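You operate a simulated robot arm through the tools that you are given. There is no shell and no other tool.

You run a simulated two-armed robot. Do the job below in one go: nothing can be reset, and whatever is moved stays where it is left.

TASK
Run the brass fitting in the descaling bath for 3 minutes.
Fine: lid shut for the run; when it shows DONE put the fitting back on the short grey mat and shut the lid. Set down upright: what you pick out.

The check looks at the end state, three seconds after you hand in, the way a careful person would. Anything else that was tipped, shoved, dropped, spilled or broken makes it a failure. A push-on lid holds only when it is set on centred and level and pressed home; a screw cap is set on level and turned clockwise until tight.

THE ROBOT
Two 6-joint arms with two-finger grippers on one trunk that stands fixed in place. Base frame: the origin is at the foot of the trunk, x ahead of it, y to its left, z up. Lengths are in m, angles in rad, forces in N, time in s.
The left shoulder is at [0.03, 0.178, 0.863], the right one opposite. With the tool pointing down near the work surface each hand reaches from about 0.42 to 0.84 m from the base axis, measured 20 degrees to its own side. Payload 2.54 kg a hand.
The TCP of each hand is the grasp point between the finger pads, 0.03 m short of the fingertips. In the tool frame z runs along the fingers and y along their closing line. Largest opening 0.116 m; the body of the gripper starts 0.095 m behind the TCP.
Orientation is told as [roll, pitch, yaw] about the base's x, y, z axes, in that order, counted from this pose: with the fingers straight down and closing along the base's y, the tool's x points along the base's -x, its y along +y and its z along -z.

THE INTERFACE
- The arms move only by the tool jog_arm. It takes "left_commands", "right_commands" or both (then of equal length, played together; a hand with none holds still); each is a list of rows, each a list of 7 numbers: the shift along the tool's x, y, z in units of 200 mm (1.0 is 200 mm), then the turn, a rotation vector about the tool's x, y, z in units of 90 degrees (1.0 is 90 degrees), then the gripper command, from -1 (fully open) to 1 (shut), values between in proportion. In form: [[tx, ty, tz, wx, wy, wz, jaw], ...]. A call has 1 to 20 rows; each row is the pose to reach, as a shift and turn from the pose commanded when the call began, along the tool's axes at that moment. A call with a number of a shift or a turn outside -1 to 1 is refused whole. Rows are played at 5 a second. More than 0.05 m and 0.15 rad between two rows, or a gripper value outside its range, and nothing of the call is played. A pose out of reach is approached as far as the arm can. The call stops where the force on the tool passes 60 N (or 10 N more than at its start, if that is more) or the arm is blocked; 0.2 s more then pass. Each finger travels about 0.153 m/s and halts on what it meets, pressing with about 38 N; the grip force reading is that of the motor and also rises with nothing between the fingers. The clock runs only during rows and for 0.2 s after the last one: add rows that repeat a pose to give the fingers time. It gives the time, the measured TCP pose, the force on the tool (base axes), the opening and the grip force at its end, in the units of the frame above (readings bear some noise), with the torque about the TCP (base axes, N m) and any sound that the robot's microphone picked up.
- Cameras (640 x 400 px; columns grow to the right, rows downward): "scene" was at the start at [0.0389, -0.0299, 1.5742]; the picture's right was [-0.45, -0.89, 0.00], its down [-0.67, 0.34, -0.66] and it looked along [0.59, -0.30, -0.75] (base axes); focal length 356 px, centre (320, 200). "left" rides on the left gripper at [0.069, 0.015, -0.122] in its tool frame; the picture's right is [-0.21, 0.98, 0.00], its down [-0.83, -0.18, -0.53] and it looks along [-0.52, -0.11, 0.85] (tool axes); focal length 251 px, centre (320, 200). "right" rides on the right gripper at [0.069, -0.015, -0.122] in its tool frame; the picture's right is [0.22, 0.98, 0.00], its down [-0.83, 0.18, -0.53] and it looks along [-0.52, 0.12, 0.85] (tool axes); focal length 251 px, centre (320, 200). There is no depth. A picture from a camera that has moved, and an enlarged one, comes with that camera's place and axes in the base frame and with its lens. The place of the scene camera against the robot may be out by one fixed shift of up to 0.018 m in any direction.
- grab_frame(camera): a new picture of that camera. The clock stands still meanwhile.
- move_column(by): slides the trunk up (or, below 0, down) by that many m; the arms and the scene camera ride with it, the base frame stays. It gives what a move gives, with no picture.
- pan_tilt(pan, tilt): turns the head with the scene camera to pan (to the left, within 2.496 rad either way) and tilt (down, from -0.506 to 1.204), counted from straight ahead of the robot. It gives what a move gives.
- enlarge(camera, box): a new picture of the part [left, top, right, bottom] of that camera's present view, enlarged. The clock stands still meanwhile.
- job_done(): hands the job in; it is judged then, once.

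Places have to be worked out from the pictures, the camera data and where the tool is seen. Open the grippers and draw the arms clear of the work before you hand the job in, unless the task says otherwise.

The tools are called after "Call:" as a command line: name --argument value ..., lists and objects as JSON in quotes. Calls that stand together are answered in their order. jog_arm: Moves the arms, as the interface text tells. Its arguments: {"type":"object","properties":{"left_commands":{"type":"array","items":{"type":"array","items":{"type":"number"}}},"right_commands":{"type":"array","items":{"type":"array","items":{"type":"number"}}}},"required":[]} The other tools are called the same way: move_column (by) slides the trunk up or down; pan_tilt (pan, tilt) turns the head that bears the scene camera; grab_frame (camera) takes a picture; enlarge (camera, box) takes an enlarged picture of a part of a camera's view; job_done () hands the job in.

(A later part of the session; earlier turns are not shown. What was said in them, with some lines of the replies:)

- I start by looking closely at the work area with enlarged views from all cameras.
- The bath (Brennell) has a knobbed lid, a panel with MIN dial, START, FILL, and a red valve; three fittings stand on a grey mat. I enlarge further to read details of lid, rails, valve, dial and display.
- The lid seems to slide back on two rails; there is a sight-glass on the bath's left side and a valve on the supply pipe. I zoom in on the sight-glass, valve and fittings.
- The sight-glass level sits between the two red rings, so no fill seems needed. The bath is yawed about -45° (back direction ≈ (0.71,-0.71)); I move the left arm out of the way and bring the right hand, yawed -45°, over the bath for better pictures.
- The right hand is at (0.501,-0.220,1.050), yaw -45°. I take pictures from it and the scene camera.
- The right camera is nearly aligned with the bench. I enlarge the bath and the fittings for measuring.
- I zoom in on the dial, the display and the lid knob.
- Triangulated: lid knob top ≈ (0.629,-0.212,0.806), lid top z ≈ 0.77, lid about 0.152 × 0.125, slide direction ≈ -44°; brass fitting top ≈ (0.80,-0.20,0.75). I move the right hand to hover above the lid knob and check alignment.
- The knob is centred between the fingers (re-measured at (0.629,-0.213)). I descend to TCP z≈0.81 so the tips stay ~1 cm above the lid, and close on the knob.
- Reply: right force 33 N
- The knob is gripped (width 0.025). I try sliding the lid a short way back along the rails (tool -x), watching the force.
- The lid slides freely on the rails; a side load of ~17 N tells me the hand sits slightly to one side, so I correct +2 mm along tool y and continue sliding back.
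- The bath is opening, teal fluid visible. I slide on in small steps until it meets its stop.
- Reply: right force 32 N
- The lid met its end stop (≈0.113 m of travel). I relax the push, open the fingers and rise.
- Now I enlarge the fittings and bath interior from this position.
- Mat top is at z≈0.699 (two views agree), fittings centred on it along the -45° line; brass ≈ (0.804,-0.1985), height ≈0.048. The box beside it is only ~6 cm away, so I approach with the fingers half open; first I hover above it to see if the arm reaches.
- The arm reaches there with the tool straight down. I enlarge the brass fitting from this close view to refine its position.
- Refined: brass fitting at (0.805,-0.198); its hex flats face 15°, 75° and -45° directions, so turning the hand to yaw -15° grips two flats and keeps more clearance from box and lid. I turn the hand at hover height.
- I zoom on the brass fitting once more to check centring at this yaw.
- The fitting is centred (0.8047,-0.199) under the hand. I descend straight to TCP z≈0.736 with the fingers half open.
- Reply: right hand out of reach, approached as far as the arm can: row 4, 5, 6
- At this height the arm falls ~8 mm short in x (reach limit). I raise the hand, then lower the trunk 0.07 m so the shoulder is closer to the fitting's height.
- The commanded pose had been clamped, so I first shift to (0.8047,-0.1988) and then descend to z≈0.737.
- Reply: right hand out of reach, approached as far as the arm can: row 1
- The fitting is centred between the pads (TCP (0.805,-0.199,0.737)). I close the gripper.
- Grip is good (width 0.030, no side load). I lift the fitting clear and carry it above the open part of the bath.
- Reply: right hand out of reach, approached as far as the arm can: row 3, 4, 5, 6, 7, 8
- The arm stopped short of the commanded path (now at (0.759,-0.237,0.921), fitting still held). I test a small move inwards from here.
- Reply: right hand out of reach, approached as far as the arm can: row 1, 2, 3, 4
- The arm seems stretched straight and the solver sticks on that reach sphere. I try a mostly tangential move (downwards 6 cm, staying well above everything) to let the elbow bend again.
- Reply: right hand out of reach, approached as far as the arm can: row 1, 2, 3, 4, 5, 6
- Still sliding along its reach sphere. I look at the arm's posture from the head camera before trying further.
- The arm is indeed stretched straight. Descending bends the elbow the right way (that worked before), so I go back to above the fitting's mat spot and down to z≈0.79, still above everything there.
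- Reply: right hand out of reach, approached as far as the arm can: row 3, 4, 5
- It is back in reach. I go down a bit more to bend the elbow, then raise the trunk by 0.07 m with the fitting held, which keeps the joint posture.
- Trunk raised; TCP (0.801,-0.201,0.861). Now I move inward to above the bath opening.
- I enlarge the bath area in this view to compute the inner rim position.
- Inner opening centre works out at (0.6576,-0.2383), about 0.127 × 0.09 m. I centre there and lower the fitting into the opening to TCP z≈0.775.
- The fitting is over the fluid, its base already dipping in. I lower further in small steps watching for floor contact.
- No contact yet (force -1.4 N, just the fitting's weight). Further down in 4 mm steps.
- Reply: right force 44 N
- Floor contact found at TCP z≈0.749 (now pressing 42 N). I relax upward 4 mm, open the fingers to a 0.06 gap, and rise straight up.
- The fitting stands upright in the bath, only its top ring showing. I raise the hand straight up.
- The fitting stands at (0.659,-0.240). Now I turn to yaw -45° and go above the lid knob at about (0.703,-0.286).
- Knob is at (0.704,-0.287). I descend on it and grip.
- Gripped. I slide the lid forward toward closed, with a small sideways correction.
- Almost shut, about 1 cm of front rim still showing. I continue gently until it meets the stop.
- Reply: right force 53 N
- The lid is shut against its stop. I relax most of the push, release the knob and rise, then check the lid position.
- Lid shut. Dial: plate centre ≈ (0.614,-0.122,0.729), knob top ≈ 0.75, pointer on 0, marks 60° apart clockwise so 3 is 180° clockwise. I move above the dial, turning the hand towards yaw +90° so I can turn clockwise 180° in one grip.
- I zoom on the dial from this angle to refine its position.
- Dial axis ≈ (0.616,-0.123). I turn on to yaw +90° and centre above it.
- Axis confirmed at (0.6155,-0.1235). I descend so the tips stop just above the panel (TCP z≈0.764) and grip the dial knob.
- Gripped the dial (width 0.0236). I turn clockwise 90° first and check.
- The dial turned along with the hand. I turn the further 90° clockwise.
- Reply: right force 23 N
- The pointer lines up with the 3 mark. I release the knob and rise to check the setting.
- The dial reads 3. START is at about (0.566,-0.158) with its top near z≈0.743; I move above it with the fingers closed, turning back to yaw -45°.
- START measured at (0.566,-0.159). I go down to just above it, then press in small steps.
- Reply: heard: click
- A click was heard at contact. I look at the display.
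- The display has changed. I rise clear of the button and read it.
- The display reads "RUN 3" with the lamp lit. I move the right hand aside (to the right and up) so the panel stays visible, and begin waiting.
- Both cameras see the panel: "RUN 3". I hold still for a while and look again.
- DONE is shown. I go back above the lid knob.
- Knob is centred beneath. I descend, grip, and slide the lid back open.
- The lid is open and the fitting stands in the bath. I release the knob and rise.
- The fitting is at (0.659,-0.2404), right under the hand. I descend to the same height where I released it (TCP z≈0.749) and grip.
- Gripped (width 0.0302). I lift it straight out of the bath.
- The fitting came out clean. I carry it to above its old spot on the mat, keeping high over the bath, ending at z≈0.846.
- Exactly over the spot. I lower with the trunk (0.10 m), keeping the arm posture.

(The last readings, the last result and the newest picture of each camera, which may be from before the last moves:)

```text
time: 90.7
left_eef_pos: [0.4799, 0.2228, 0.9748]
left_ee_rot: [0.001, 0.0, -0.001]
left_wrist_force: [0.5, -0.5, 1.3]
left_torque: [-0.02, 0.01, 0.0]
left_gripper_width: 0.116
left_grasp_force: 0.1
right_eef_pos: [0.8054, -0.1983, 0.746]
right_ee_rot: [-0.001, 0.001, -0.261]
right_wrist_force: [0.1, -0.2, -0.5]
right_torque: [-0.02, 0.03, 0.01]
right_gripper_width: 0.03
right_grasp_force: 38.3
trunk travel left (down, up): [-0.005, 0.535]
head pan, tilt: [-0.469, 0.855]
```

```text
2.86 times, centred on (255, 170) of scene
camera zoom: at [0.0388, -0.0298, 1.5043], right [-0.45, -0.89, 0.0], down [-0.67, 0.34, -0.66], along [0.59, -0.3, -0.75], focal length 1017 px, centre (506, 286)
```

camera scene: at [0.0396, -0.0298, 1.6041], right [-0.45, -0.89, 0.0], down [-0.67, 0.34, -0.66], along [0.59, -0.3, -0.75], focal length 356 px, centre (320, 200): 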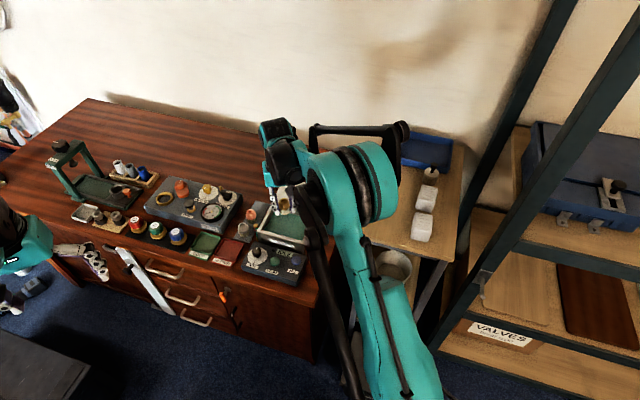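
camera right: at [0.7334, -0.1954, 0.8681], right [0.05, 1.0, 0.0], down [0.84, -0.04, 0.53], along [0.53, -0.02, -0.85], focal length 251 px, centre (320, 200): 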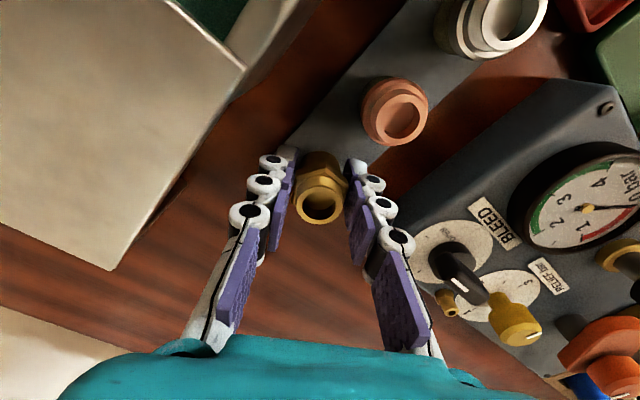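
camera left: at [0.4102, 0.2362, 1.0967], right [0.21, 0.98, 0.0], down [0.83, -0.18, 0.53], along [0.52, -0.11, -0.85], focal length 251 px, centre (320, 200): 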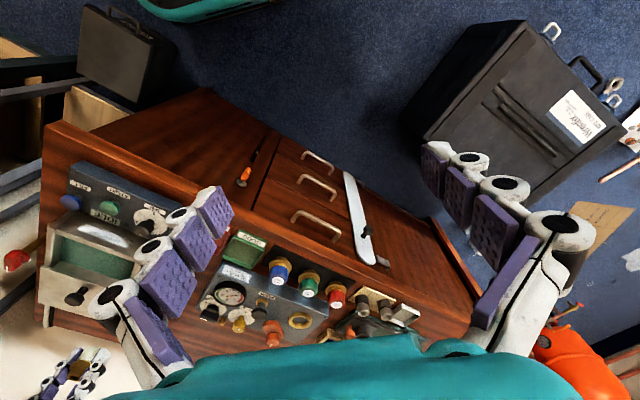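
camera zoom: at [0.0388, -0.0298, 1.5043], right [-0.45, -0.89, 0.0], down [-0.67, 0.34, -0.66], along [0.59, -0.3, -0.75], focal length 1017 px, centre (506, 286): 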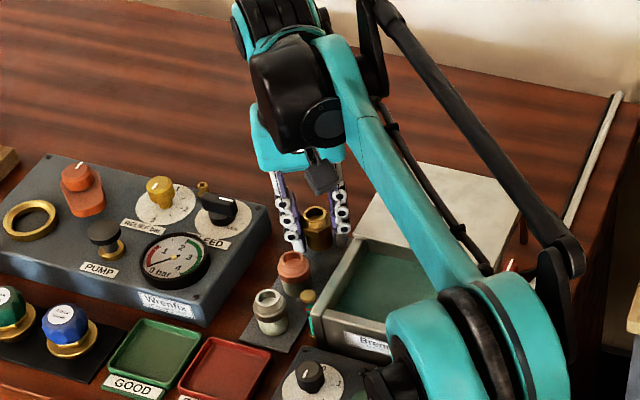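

About 1 cm above the mat now. I lower in small steps until I feel the mat.

Call:
jog_arm --right_commands '[[0, 0, 0.015, 0, 0, 0, 1], [0, 0, 0.03, 0, 0, 0, 1], [0, 0, 0.03, 0, 0, 0, 1]]'

Call:
jog_arm --right_commands '[[0, 0, 0.008, 0, 0, 0, 1], [0, 0, 0.012, 0, 0, 0, 1], [0, 0, 0.012, 0, 0, 0, 1]]'

```text
time: 91.5
left_eef_pos: [0.4792, 0.2221, 0.9757]
left_ee_rot: [0.0, 0.001, 0.001]
left_wrist_force: [-0.2, -0.4, -1.2]
left_torque: [0.01, 0.01, -0.02]
left_gripper_width: 0.1163
left_grasp_force: 0.1
right_eef_pos: [0.8052, -0.198, 0.7406]
right_ee_rot: [0.0, -0.002, -0.263]
right_wrist_force: [-0.3, -0.7, -0.9]
right_torque: [0.0, 0.01, 0.01]
right_gripper_width: 0.03
right_grasp_force: 38.4
trunk travel left (down, up): [-0.005, 0.535]
head pan, tilt: [-0.469, 0.855]
```

```text
time: 92.3
left_eef_pos: [0.479, 0.2219, 0.9742]
left_ee_rot: [0.0, 0.001, 0.001]
left_wrist_force: [-0.4, -0.3, 0.8]
left_torque: [-0.03, 0.02, 0.0]
left_gripper_width: 0.1159
left_grasp_force: 0.1
right_eef_pos: [0.8042, -0.1978, 0.7361]
right_ee_rot: [-0.002, -0.001, -0.261]
right_wrist_force: [0.6, -0.4, -0.9]
right_torque: [0.0, 0.0, -0.01]
right_gripper_width: 0.03
right_grasp_force: 37.8
trunk travel left (down, up): [-0.005, 0.535]
head pan, tilt: [-0.469, 0.855]
```

No contact yet at z≈0.737. I step on by 2 mm at a time.

Call:
jog_arm --right_commands '[[0, 0, 0.005, 0, 0, 0, 1], [0, 0, 0.01, 0, 0, 0, 1], [0, 0, 0.01, 0, 0, 0, 1]]'

```text
time: 93.1
left_eef_pos: [0.479, 0.2225, 0.9741]
left_ee_rot: [-0.001, 0.001, 0.001]
left_wrist_force: [0.1, 0.0, -0.8]
left_torque: [0.01, 0.01, 0.0]
left_gripper_width: 0.1161
left_grasp_force: 0.1
right_eef_pos: [0.8036, -0.1986, 0.7349]
right_ee_rot: [-0.002, 0.001, -0.262]
right_wrist_force: [-0.3, -0.1, -0.8]
right_torque: [0.0, 0.0, 0.01]
right_gripper_width: 0.0302
right_grasp_force: 37.8
trunk travel left (down, up): [-0.005, 0.535]
head pan, tilt: [-0.469, 0.855]
```

Call:
jog_arm --right_commands '[[0, 0, 0.004, 0, 0, 0, 1], [0, 0, 0.008, 0, 0, 0, 1], [0, 0, 0.008, 0, 0, 0, 1]]'

Call:
enlarge --camera "right" --box '[260, 120, 380, 230]'

```text
time: 93.9
left_eef_pos: [0.4789, 0.2215, 0.9753]
left_ee_rot: [-0.001, 0.001, 0.0]
left_wrist_force: [-0.1, -0.1, 1.0]
left_torque: [0.01, 0.03, -0.01]
left_gripper_width: 0.116
left_grasp_force: 0.1
right_eef_pos: [0.8044, -0.1988, 0.7346]
right_ee_rot: [0.0, 0.002, -0.262]
right_wrist_force: [0.2, 0.4, -0.8]
right_torque: [0.02, 0.01, 0.0]
right_gripper_width: 0.0303
right_grasp_force: 38.1
trunk travel left (down, up): [-0.005, 0.535]
head pan, tilt: [-0.469, 0.855]
```

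```text
3.64 times, centred on (320, 175) of right
camera zoom: at [0.7338, -0.1956, 0.8561], right [0.05, 1.0, 0.0], down [0.84, -0.04, 0.53], along [0.53, -0.02, -0.85], focal length 914 px, centre (320, 291)
```

zoom: 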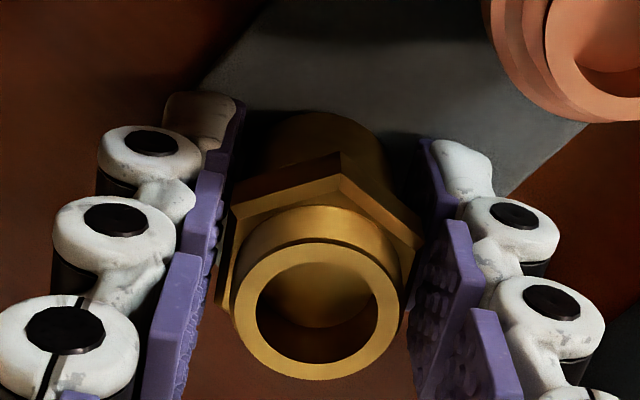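

Still no contact force (z≈0.734; tips ~5 mm above the mat). Another 2 mm step.

Call:
jog_arm --right_commands '[[0, 0, 0.005, 0, 0, 0, 1], [0, 0, 0.01, 0, 0, 0, 1], [0, 0, 0.01, 0, 0, 0, 1]]'

```text
time: 94.7
left_eef_pos: [0.4791, 0.2221, 0.9751]
left_ee_rot: [0.0, -0.001, 0.0]
left_wrist_force: [0.0, 0.2, 0.4]
left_torque: [-0.02, 0.03, 0.02]
left_gripper_width: 0.116
left_grasp_force: 0.1
right_eef_pos: [0.8046, -0.1982, 0.7341]
right_ee_rot: [-0.001, -0.001, -0.264]
right_wrist_force: [9.9, -1.8, 18.3]
right_torque: [-0.06, -0.25, 0.02]
right_gripper_width: 0.0303
right_grasp_force: 38.2
trunk travel left (down, up): [-0.005, 0.535]
head pan, tilt: [-0.469, 0.855]
```

Mat contact (18 N). I relax 1.5 mm and open the fingers to release.

Call:
jog_arm --right_commands '[[0, 0, -0.008, 0, 0, 0, 1], [0, 0, -0.008, 0, 0, 0, 0.4], [0, 0, -0.008, 0, 0, 0, 0.1], [0, 0, -0.008, 0, 0, 0, 0], [0, 0, -0.008, 0, 0, 0, 0]]'

Call:
grab_frame --camera "right"

Call:
enlarge --camera "right" --box '[260, 120, 380, 230]'

```text
time: 95.9
left_eef_pos: [0.4794, 0.2213, 0.9757]
left_ee_rot: [-0.002, -0.001, 0.002]
left_wrist_force: [-0.3, 0.3, -0.1]
left_torque: [0.0, 0.0, 0.01]
left_gripper_width: 0.1157
left_grasp_force: 0.1
right_eef_pos: [0.8055, -0.1986, 0.7335]
right_ee_rot: [-0.001, 0.001, -0.262]
right_wrist_force: [-0.1, 0.2, 0.0]
right_torque: [0.03, -0.01, 0.02]
right_gripper_width: 0.0581
right_grasp_force: 0.0
trunk travel left (down, up): [-0.005, 0.535]
head pan, tilt: [-0.469, 0.855]
```

```text
taken
camera right: at [0.7335, -0.1954, 0.8558], right [0.05, 1.0, 0.0], down [0.84, -0.04, 0.53], along [0.53, -0.02, -0.85], focal length 251 px, centre (320, 200)
```

right: 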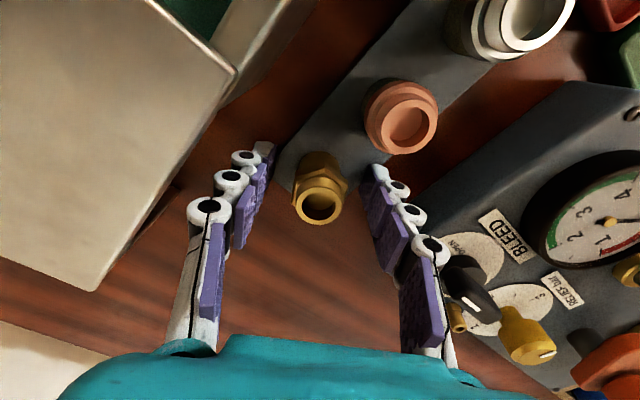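

```text
3.64 times, centred on (320, 175) of right
camera zoom: at [0.7335, -0.1954, 0.8558], right [0.05, 1.0, 0.0], down [0.84, -0.04, 0.53], along [0.53, -0.02, -0.85], focal length 914 px, centre (320, 291)
```

zoom: 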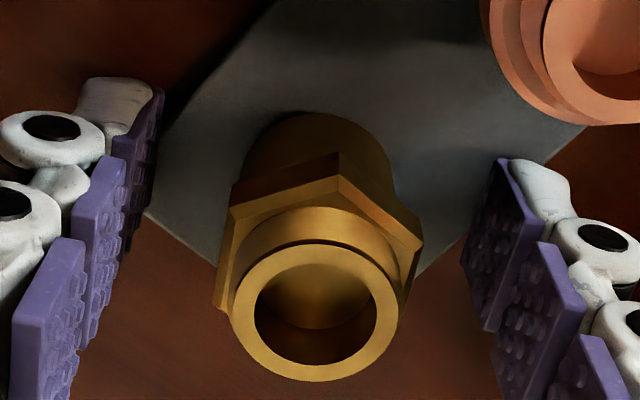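

The fitting stands upright on the mat. I raise the hand straight up with the trunk.

Call:
move_column --by 0.1

Call:
grab_frame --camera "right"

Call:
enlarge --camera "right" --box '[260, 60, 420, 180]'

```text
time: 97.3
left_eef_pos: [0.479, 0.2221, 1.0741]
left_ee_rot: [-0.001, 0.0, -0.002]
left_wrist_force: [-0.2, 0.1, 0.3]
left_torque: [-0.01, 0.01, 0.0]
left_gripper_width: 0.1162
left_grasp_force: 0.1
right_eef_pos: [0.8044, -0.1982, 0.8332]
right_ee_rot: [0.001, 0.0, -0.261]
right_wrist_force: [-0.2, -0.3, -0.5]
right_torque: [0.01, 0.04, 0.01]
right_gripper_width: 0.0579
right_grasp_force: 0.0
trunk travel left (down, up): [-0.105, 0.435]
head pan, tilt: [-0.469, 0.855]
```

```text
taken
camera right: at [0.7339, -0.1954, 0.9555], right [0.05, 1.0, 0.0], down [0.84, -0.04, 0.53], along [0.53, -0.02, -0.85], focal length 251 px, centre (320, 200)
```

right: 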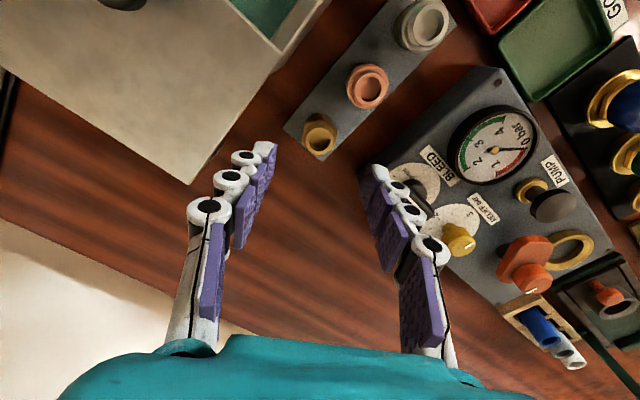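

```text
3.33 times, centred on (340, 120) of right
camera zoom: at [0.7339, -0.1954, 0.9555], right [0.05, 1.0, 0.0], down [0.84, -0.04, 0.53], along [0.53, -0.02, -0.85], focal length 838 px, centre (253, 467)
```

zoom: 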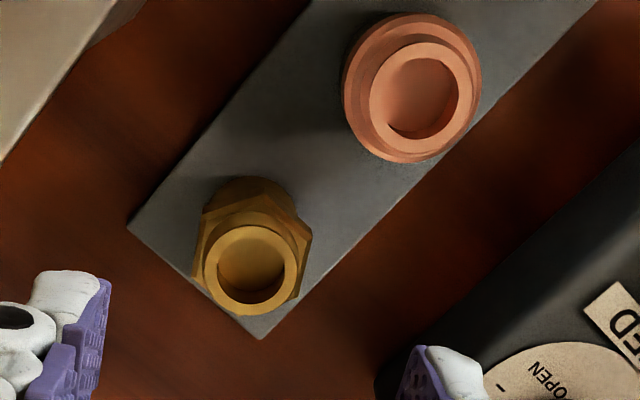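

The fitting is back upright on the short grey mat. Now I return to the lid knob at (0.704,-0.287), rising a little on the way and turning to yaw -45°.

Call:
jog_arm --right_commands '[[0.07, -0.1, -0.01, 0, 0, 0.06, 0], [0.145, -0.21, -0.07, 0, 0, 0.13, 0], [0.22, -0.33, -0.14, 0, 0, 0.2, 0], [0.3, -0.45, -0.2, 0, 0, 0.27, 0], [0.373, -0.557, -0.235, 0, 0, 0.333, 0], [0.373, -0.557, -0.235, 0, 0, 0.333, 0]]'

Call:
grab_frame --camera "right"

Call:
enlarge --camera "right" --box '[220, 60, 420, 220]'

```text
time: 98.7
left_eef_pos: [0.4782, 0.2224, 1.0755]
left_ee_rot: [0.0, 0.0, 0.0]
left_wrist_force: [0.3, -0.5, 0.6]
left_torque: [0.0, 0.02, -0.01]
left_gripper_width: 0.116
left_grasp_force: 0.1
right_eef_pos: [0.7049, -0.2869, 0.8817]
right_ee_rot: [-0.001, -0.001, -0.784]
right_wrist_force: [0.3, 0.4, -0.1]
right_torque: [0.04, -0.02, 0.05]
right_gripper_width: 0.0581
right_grasp_force: 0.0
trunk travel left (down, up): [-0.105, 0.435]
head pan, tilt: [-0.469, 0.855]
```

```text
taken
camera right: at [0.6439, -0.2493, 1.0028], right [0.54, 0.84, 0.0], down [0.71, -0.46, 0.53], along [0.45, -0.29, -0.85], focal length 251 px, centre (320, 200)
```

right: 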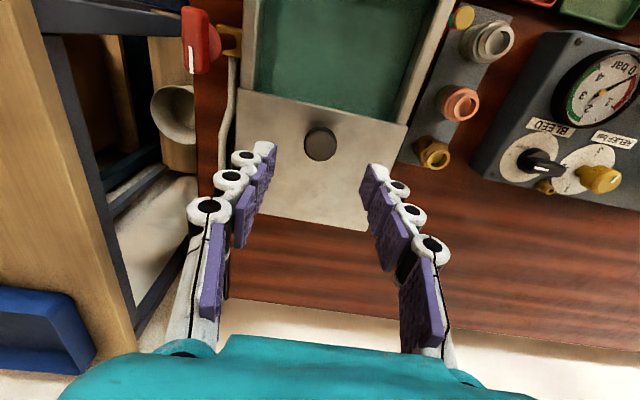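

```text
2.50 times, centred on (320, 140) of right
camera zoom: at [0.6439, -0.2493, 1.0028], right [0.54, 0.84, 0.0], down [0.71, -0.46, 0.53], along [0.45, -0.29, -0.85], focal length 629 px, centre (320, 350)
```

zoom: 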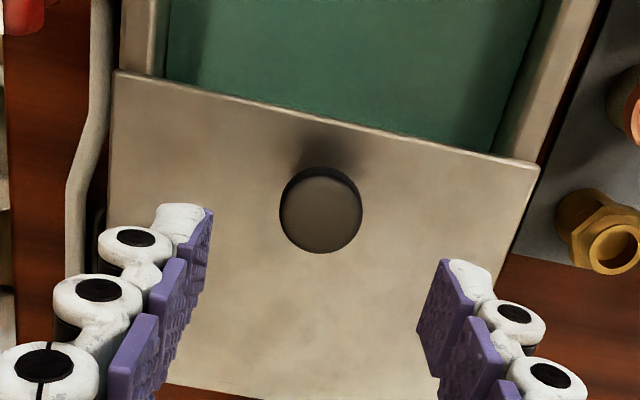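

The knob is centred. I descend, grip it, and slide the lid shut.

Call:
jog_arm --right_commands '[[0, 0, 0.12, 0, 0, 0, 0], [0, 0, 0.24, 0, 0, 0, 0], [0, 0, 0.35, 0, 0, 0, 0], [0, 0, 0.35, 0, 0, 0, 0.3], [0, 0, 0.35, 0, 0, 0, 1], [0, 0, 0.35, 0, 0, 0, 1], [0, 0, 0.35, 0, 0, 0, 1]]'

Call:
jog_arm --right_commands '[[0.03, 0, 0, 0, 0, 0, 1], [0.09, 0.002, 0, 0, 0, 0, 1], [0.16, 0.002, 0, 0, 0, 0, 1], [0.23, 0.002, 0, 0, 0, 0, 1], [0.3, 0.002, 0, 0, 0, 0, 1], [0.37, 0.002, 0, 0, 0, 0, 1], [0.43, 0.002, 0, 0, 0, 0, 1], [0.48, 0.002, 0, 0, 0, 0, 1], [0.51, 0.002, 0, 0, 0, 0, 1], [0.53, 0.002, 0, 0, 0, 0, 1], [0.54, 0.002, 0, 0, 0, 0, 1], [0.54, 0.002, 0, 0, 0, 0, 1]]'

Call:
grab_frame --camera "right"

```text
time: 100.3
left_eef_pos: [0.4782, 0.2231, 1.075]
left_ee_rot: [0.0, -0.002, 0.0]
left_wrist_force: [-0.9, 0.3, 0.6]
left_torque: [0.01, -0.03, 0.0]
left_gripper_width: 0.1161
left_grasp_force: 0.0
right_eef_pos: [0.7027, -0.2864, 0.8116]
right_ee_rot: [0.001, -0.001, -0.785]
right_wrist_force: [1.5, -0.4, 14.7]
right_torque: [0.1, 0.1, 0.01]
right_gripper_width: 0.0246
right_grasp_force: 44.8
trunk travel left (down, up): [-0.105, 0.435]
head pan, tilt: [-0.469, 0.855]
```

```text
time: 102.9
left_eef_pos: [0.4801, 0.2208, 1.0748]
left_ee_rot: [0.001, 0.0, 0.0]
left_wrist_force: [-0.3, -0.4, 0.0]
left_torque: [0.03, 0.02, -0.02]
left_gripper_width: 0.116
left_grasp_force: 0.1
right_eef_pos: [0.6293, -0.2119, 0.8116]
right_ee_rot: [0.003, -0.006, -0.786]
right_wrist_force: [34.2, -23.2, 41.0]
right_torque: [-0.22, -0.01, -0.04]
right_gripper_width: 0.0249
right_grasp_force: 45.2
trunk travel left (down, up): [-0.105, 0.435]
head pan, tilt: [-0.469, 0.855]
```

```text
taken
camera right: at [0.5685, -0.174, 0.9333], right [0.54, 0.84, 0.0], down [0.71, -0.46, 0.54], along [0.45, -0.29, -0.84], focal length 251 px, centre (320, 200)
```

right: 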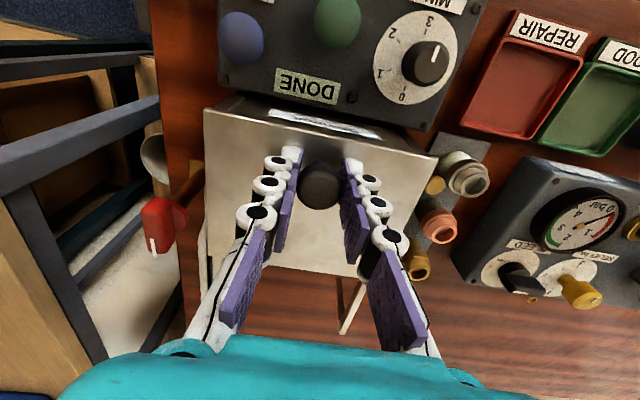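

The lid is shut against its stop. I relax, release and rise.

Call:
jog_arm --right_commands '[[-0.015, 0, 0, 0, 0, 0, 1], [-0.015, 0, 0, 0, 0, 0, 0.3], [-0.015, 0, 0, 0, 0, 0, 0], [-0.015, 0, 0, 0, 0, 0, 0], [-0.015, 0, -0.15, 0, 0, 0, 0], [-0.015, 0, -0.35, 0, 0, 0, 0], [-0.015, 0, -0.55, 0, 0, 0, 0], [-0.015, 0, -0.75, 0, 0, 0, 0], [-0.015, 0, -0.75, 0, 0, 0, 0]]'

Call:
grab_frame --camera "right"

Call:
enlarge --camera "right" --box '[220, 30, 460, 190]'

```text
time: 104.9
left_eef_pos: [0.4793, 0.2215, 1.0749]
left_ee_rot: [0.001, 0.001, -0.001]
left_wrist_force: [-0.3, 1.0, 0.1]
left_torque: [-0.01, -0.03, -0.02]
left_gripper_width: 0.1159
left_grasp_force: 0.1
right_eef_pos: [0.6301, -0.2123, 0.9617]
right_ee_rot: [0.001, 0.002, -0.785]
right_wrist_force: [0.2, 0.3, -0.2]
right_torque: [-0.02, 0.04, 0.01]
right_gripper_width: 0.0581
right_grasp_force: 0.1
trunk travel left (down, up): [-0.105, 0.435]
head pan, tilt: [-0.469, 0.855]
```

```text
taken
camera right: at [0.5704, -0.1747, 1.0838], right [0.54, 0.84, 0.0], down [0.71, -0.46, 0.53], along [0.45, -0.29, -0.85], focal length 251 px, centre (320, 200)
```

right: 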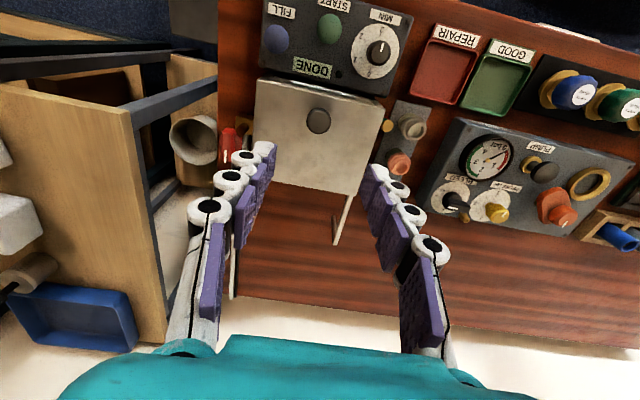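

```text
2.50 times, centred on (340, 110) of right
camera zoom: at [0.5704, -0.1747, 1.0838], right [0.54, 0.84, 0.0], down [0.71, -0.46, 0.53], along [0.45, -0.29, -0.85], focal length 629 px, centre (270, 425)
```

zoom: 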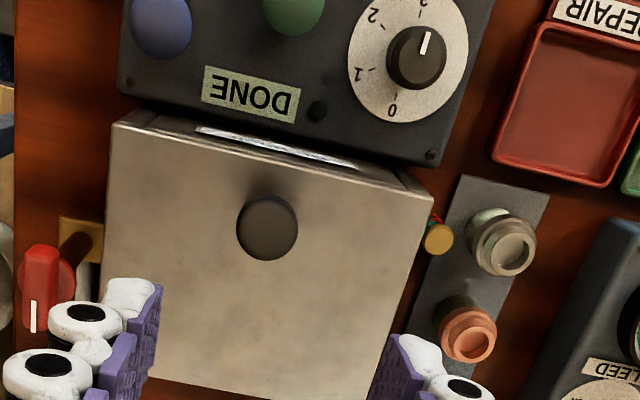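

Lid shut, display DONE, fitting in place. I draw the right arm back and up, opening the gripper fully.

Call:
jog_arm --right_commands '[[0, -0.05, -0.15, 0, 0, 0, -0.3], [0.01, -0.2, -0.3, 0, 0, 0, -0.6], [0.02, -0.38, -0.45, 0, 0, 0, -1], [0.03, -0.56, -0.6, 0, 0, 0, -1], [0.035, -0.74, -0.7, 0, 0, 0, -1], [0.035, -0.92, -0.7, 0, 0, 0, -1], [0.035, -0.92, -0.7, 0, 0, 0, -1]]'

Call:
grab_frame --camera "scene"

Call:
enlarge --camera "scene" --box '[120, 160, 350, 300]'

Call:
enlarge --camera "scene" --box '[220, 195, 320, 285]'

```text
time: 106.5
left_eef_pos: [0.4799, 0.2223, 1.0756]
left_ee_rot: [0.0, -0.001, 0.001]
left_wrist_force: [-1.1, 0.7, 0.1]
left_torque: [0.03, 0.03, 0.0]
left_gripper_width: 0.1162
left_grasp_force: 0.0
right_eef_pos: [0.4959, -0.3365, 1.0988]
right_ee_rot: [0.001, 0.0, -0.783]
right_wrist_force: [0.7, 0.3, -0.1]
right_torque: [-0.01, 0.04, -0.02]
right_gripper_width: 0.1158
right_grasp_force: 0.1
trunk travel left (down, up): [-0.105, 0.435]
head pan, tilt: [-0.469, 0.855]
```

```text
taken
camera scene: at [0.0395, -0.0294, 1.6041], right [-0.45, -0.89, 0.0], down [-0.67, 0.34, -0.66], along [0.59, -0.3, -0.75], focal length 356 px, centre (320, 200)
```

scene: 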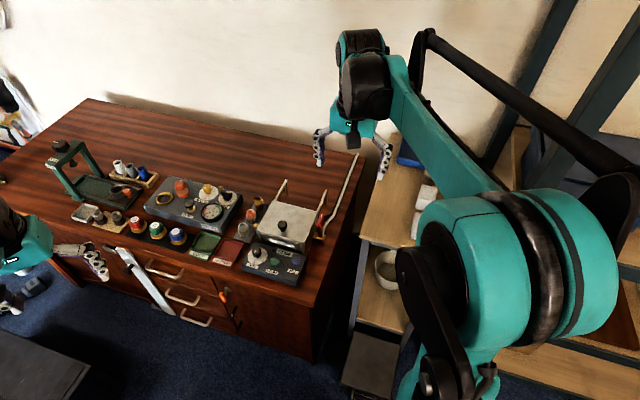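

```text
2.78 times, centred on (235, 230) of scene
camera zoom: at [0.0395, -0.0294, 1.6041], right [-0.45, -0.89, 0.0], down [-0.67, 0.34, -0.66], along [0.59, -0.3, -0.75], focal length 990 px, centre (556, 116)
```

zoom: 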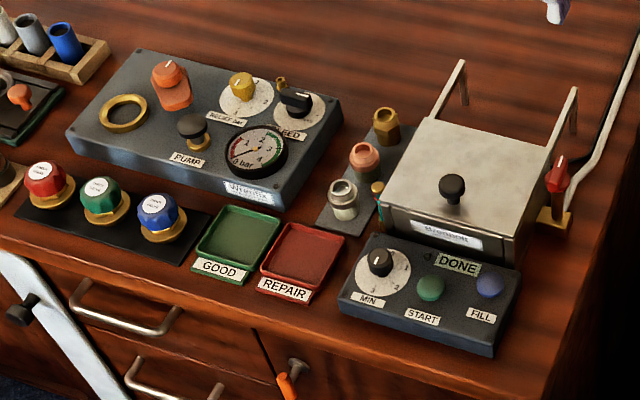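

```text
4.44 times, centred on (270, 240) of scene
camera zoom: at [0.0395, -0.0294, 1.6041], right [-0.45, -0.89, 0.0], down [-0.67, 0.34, -0.66], along [0.59, -0.3, -0.75], focal length 1582 px, centre (542, 22)
```

zoom: 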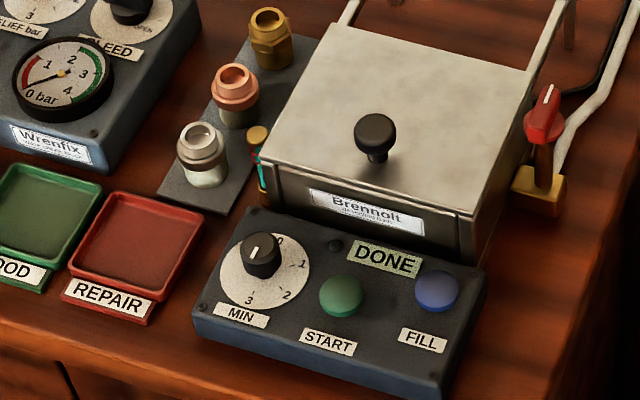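

Everything is in order: the brass fitting is clean and upright on the grey mat, the lid is shut, the display shows DONE, nothing else was disturbed, and both arms are clear with open grippers. I hand the job in.

Call:
job_done

```text
The job is handed in.
```

The brass fitting has had its 3-minute run in the descaling bath and is back upright in its old spot on the short grey mat. I handed the job in with the lid shut.

- **Fill:** The sight-glass level was already between the two red rings, so I left FILL and the supply valve alone.
- **Run:** I set the dial to 3 and pressed START with the lid shut. The display counted down from RUN 3 to DONE.
- **Fitting:** The scale on its base is gone, and I felt it touch the mat before I let go.
- **Surroundings:** The last pictures show the copper and steel fittings and everything else on the bench undisturbed, and I saw no spill. The dial is still at 3, and both arms are clear with their grippers open.

While carrying the fitting to the bath, the right arm got stuck at full stretch. I freed it by lowering the hand and raising the trunk. The fitting stayed in the grip and touched nothing.
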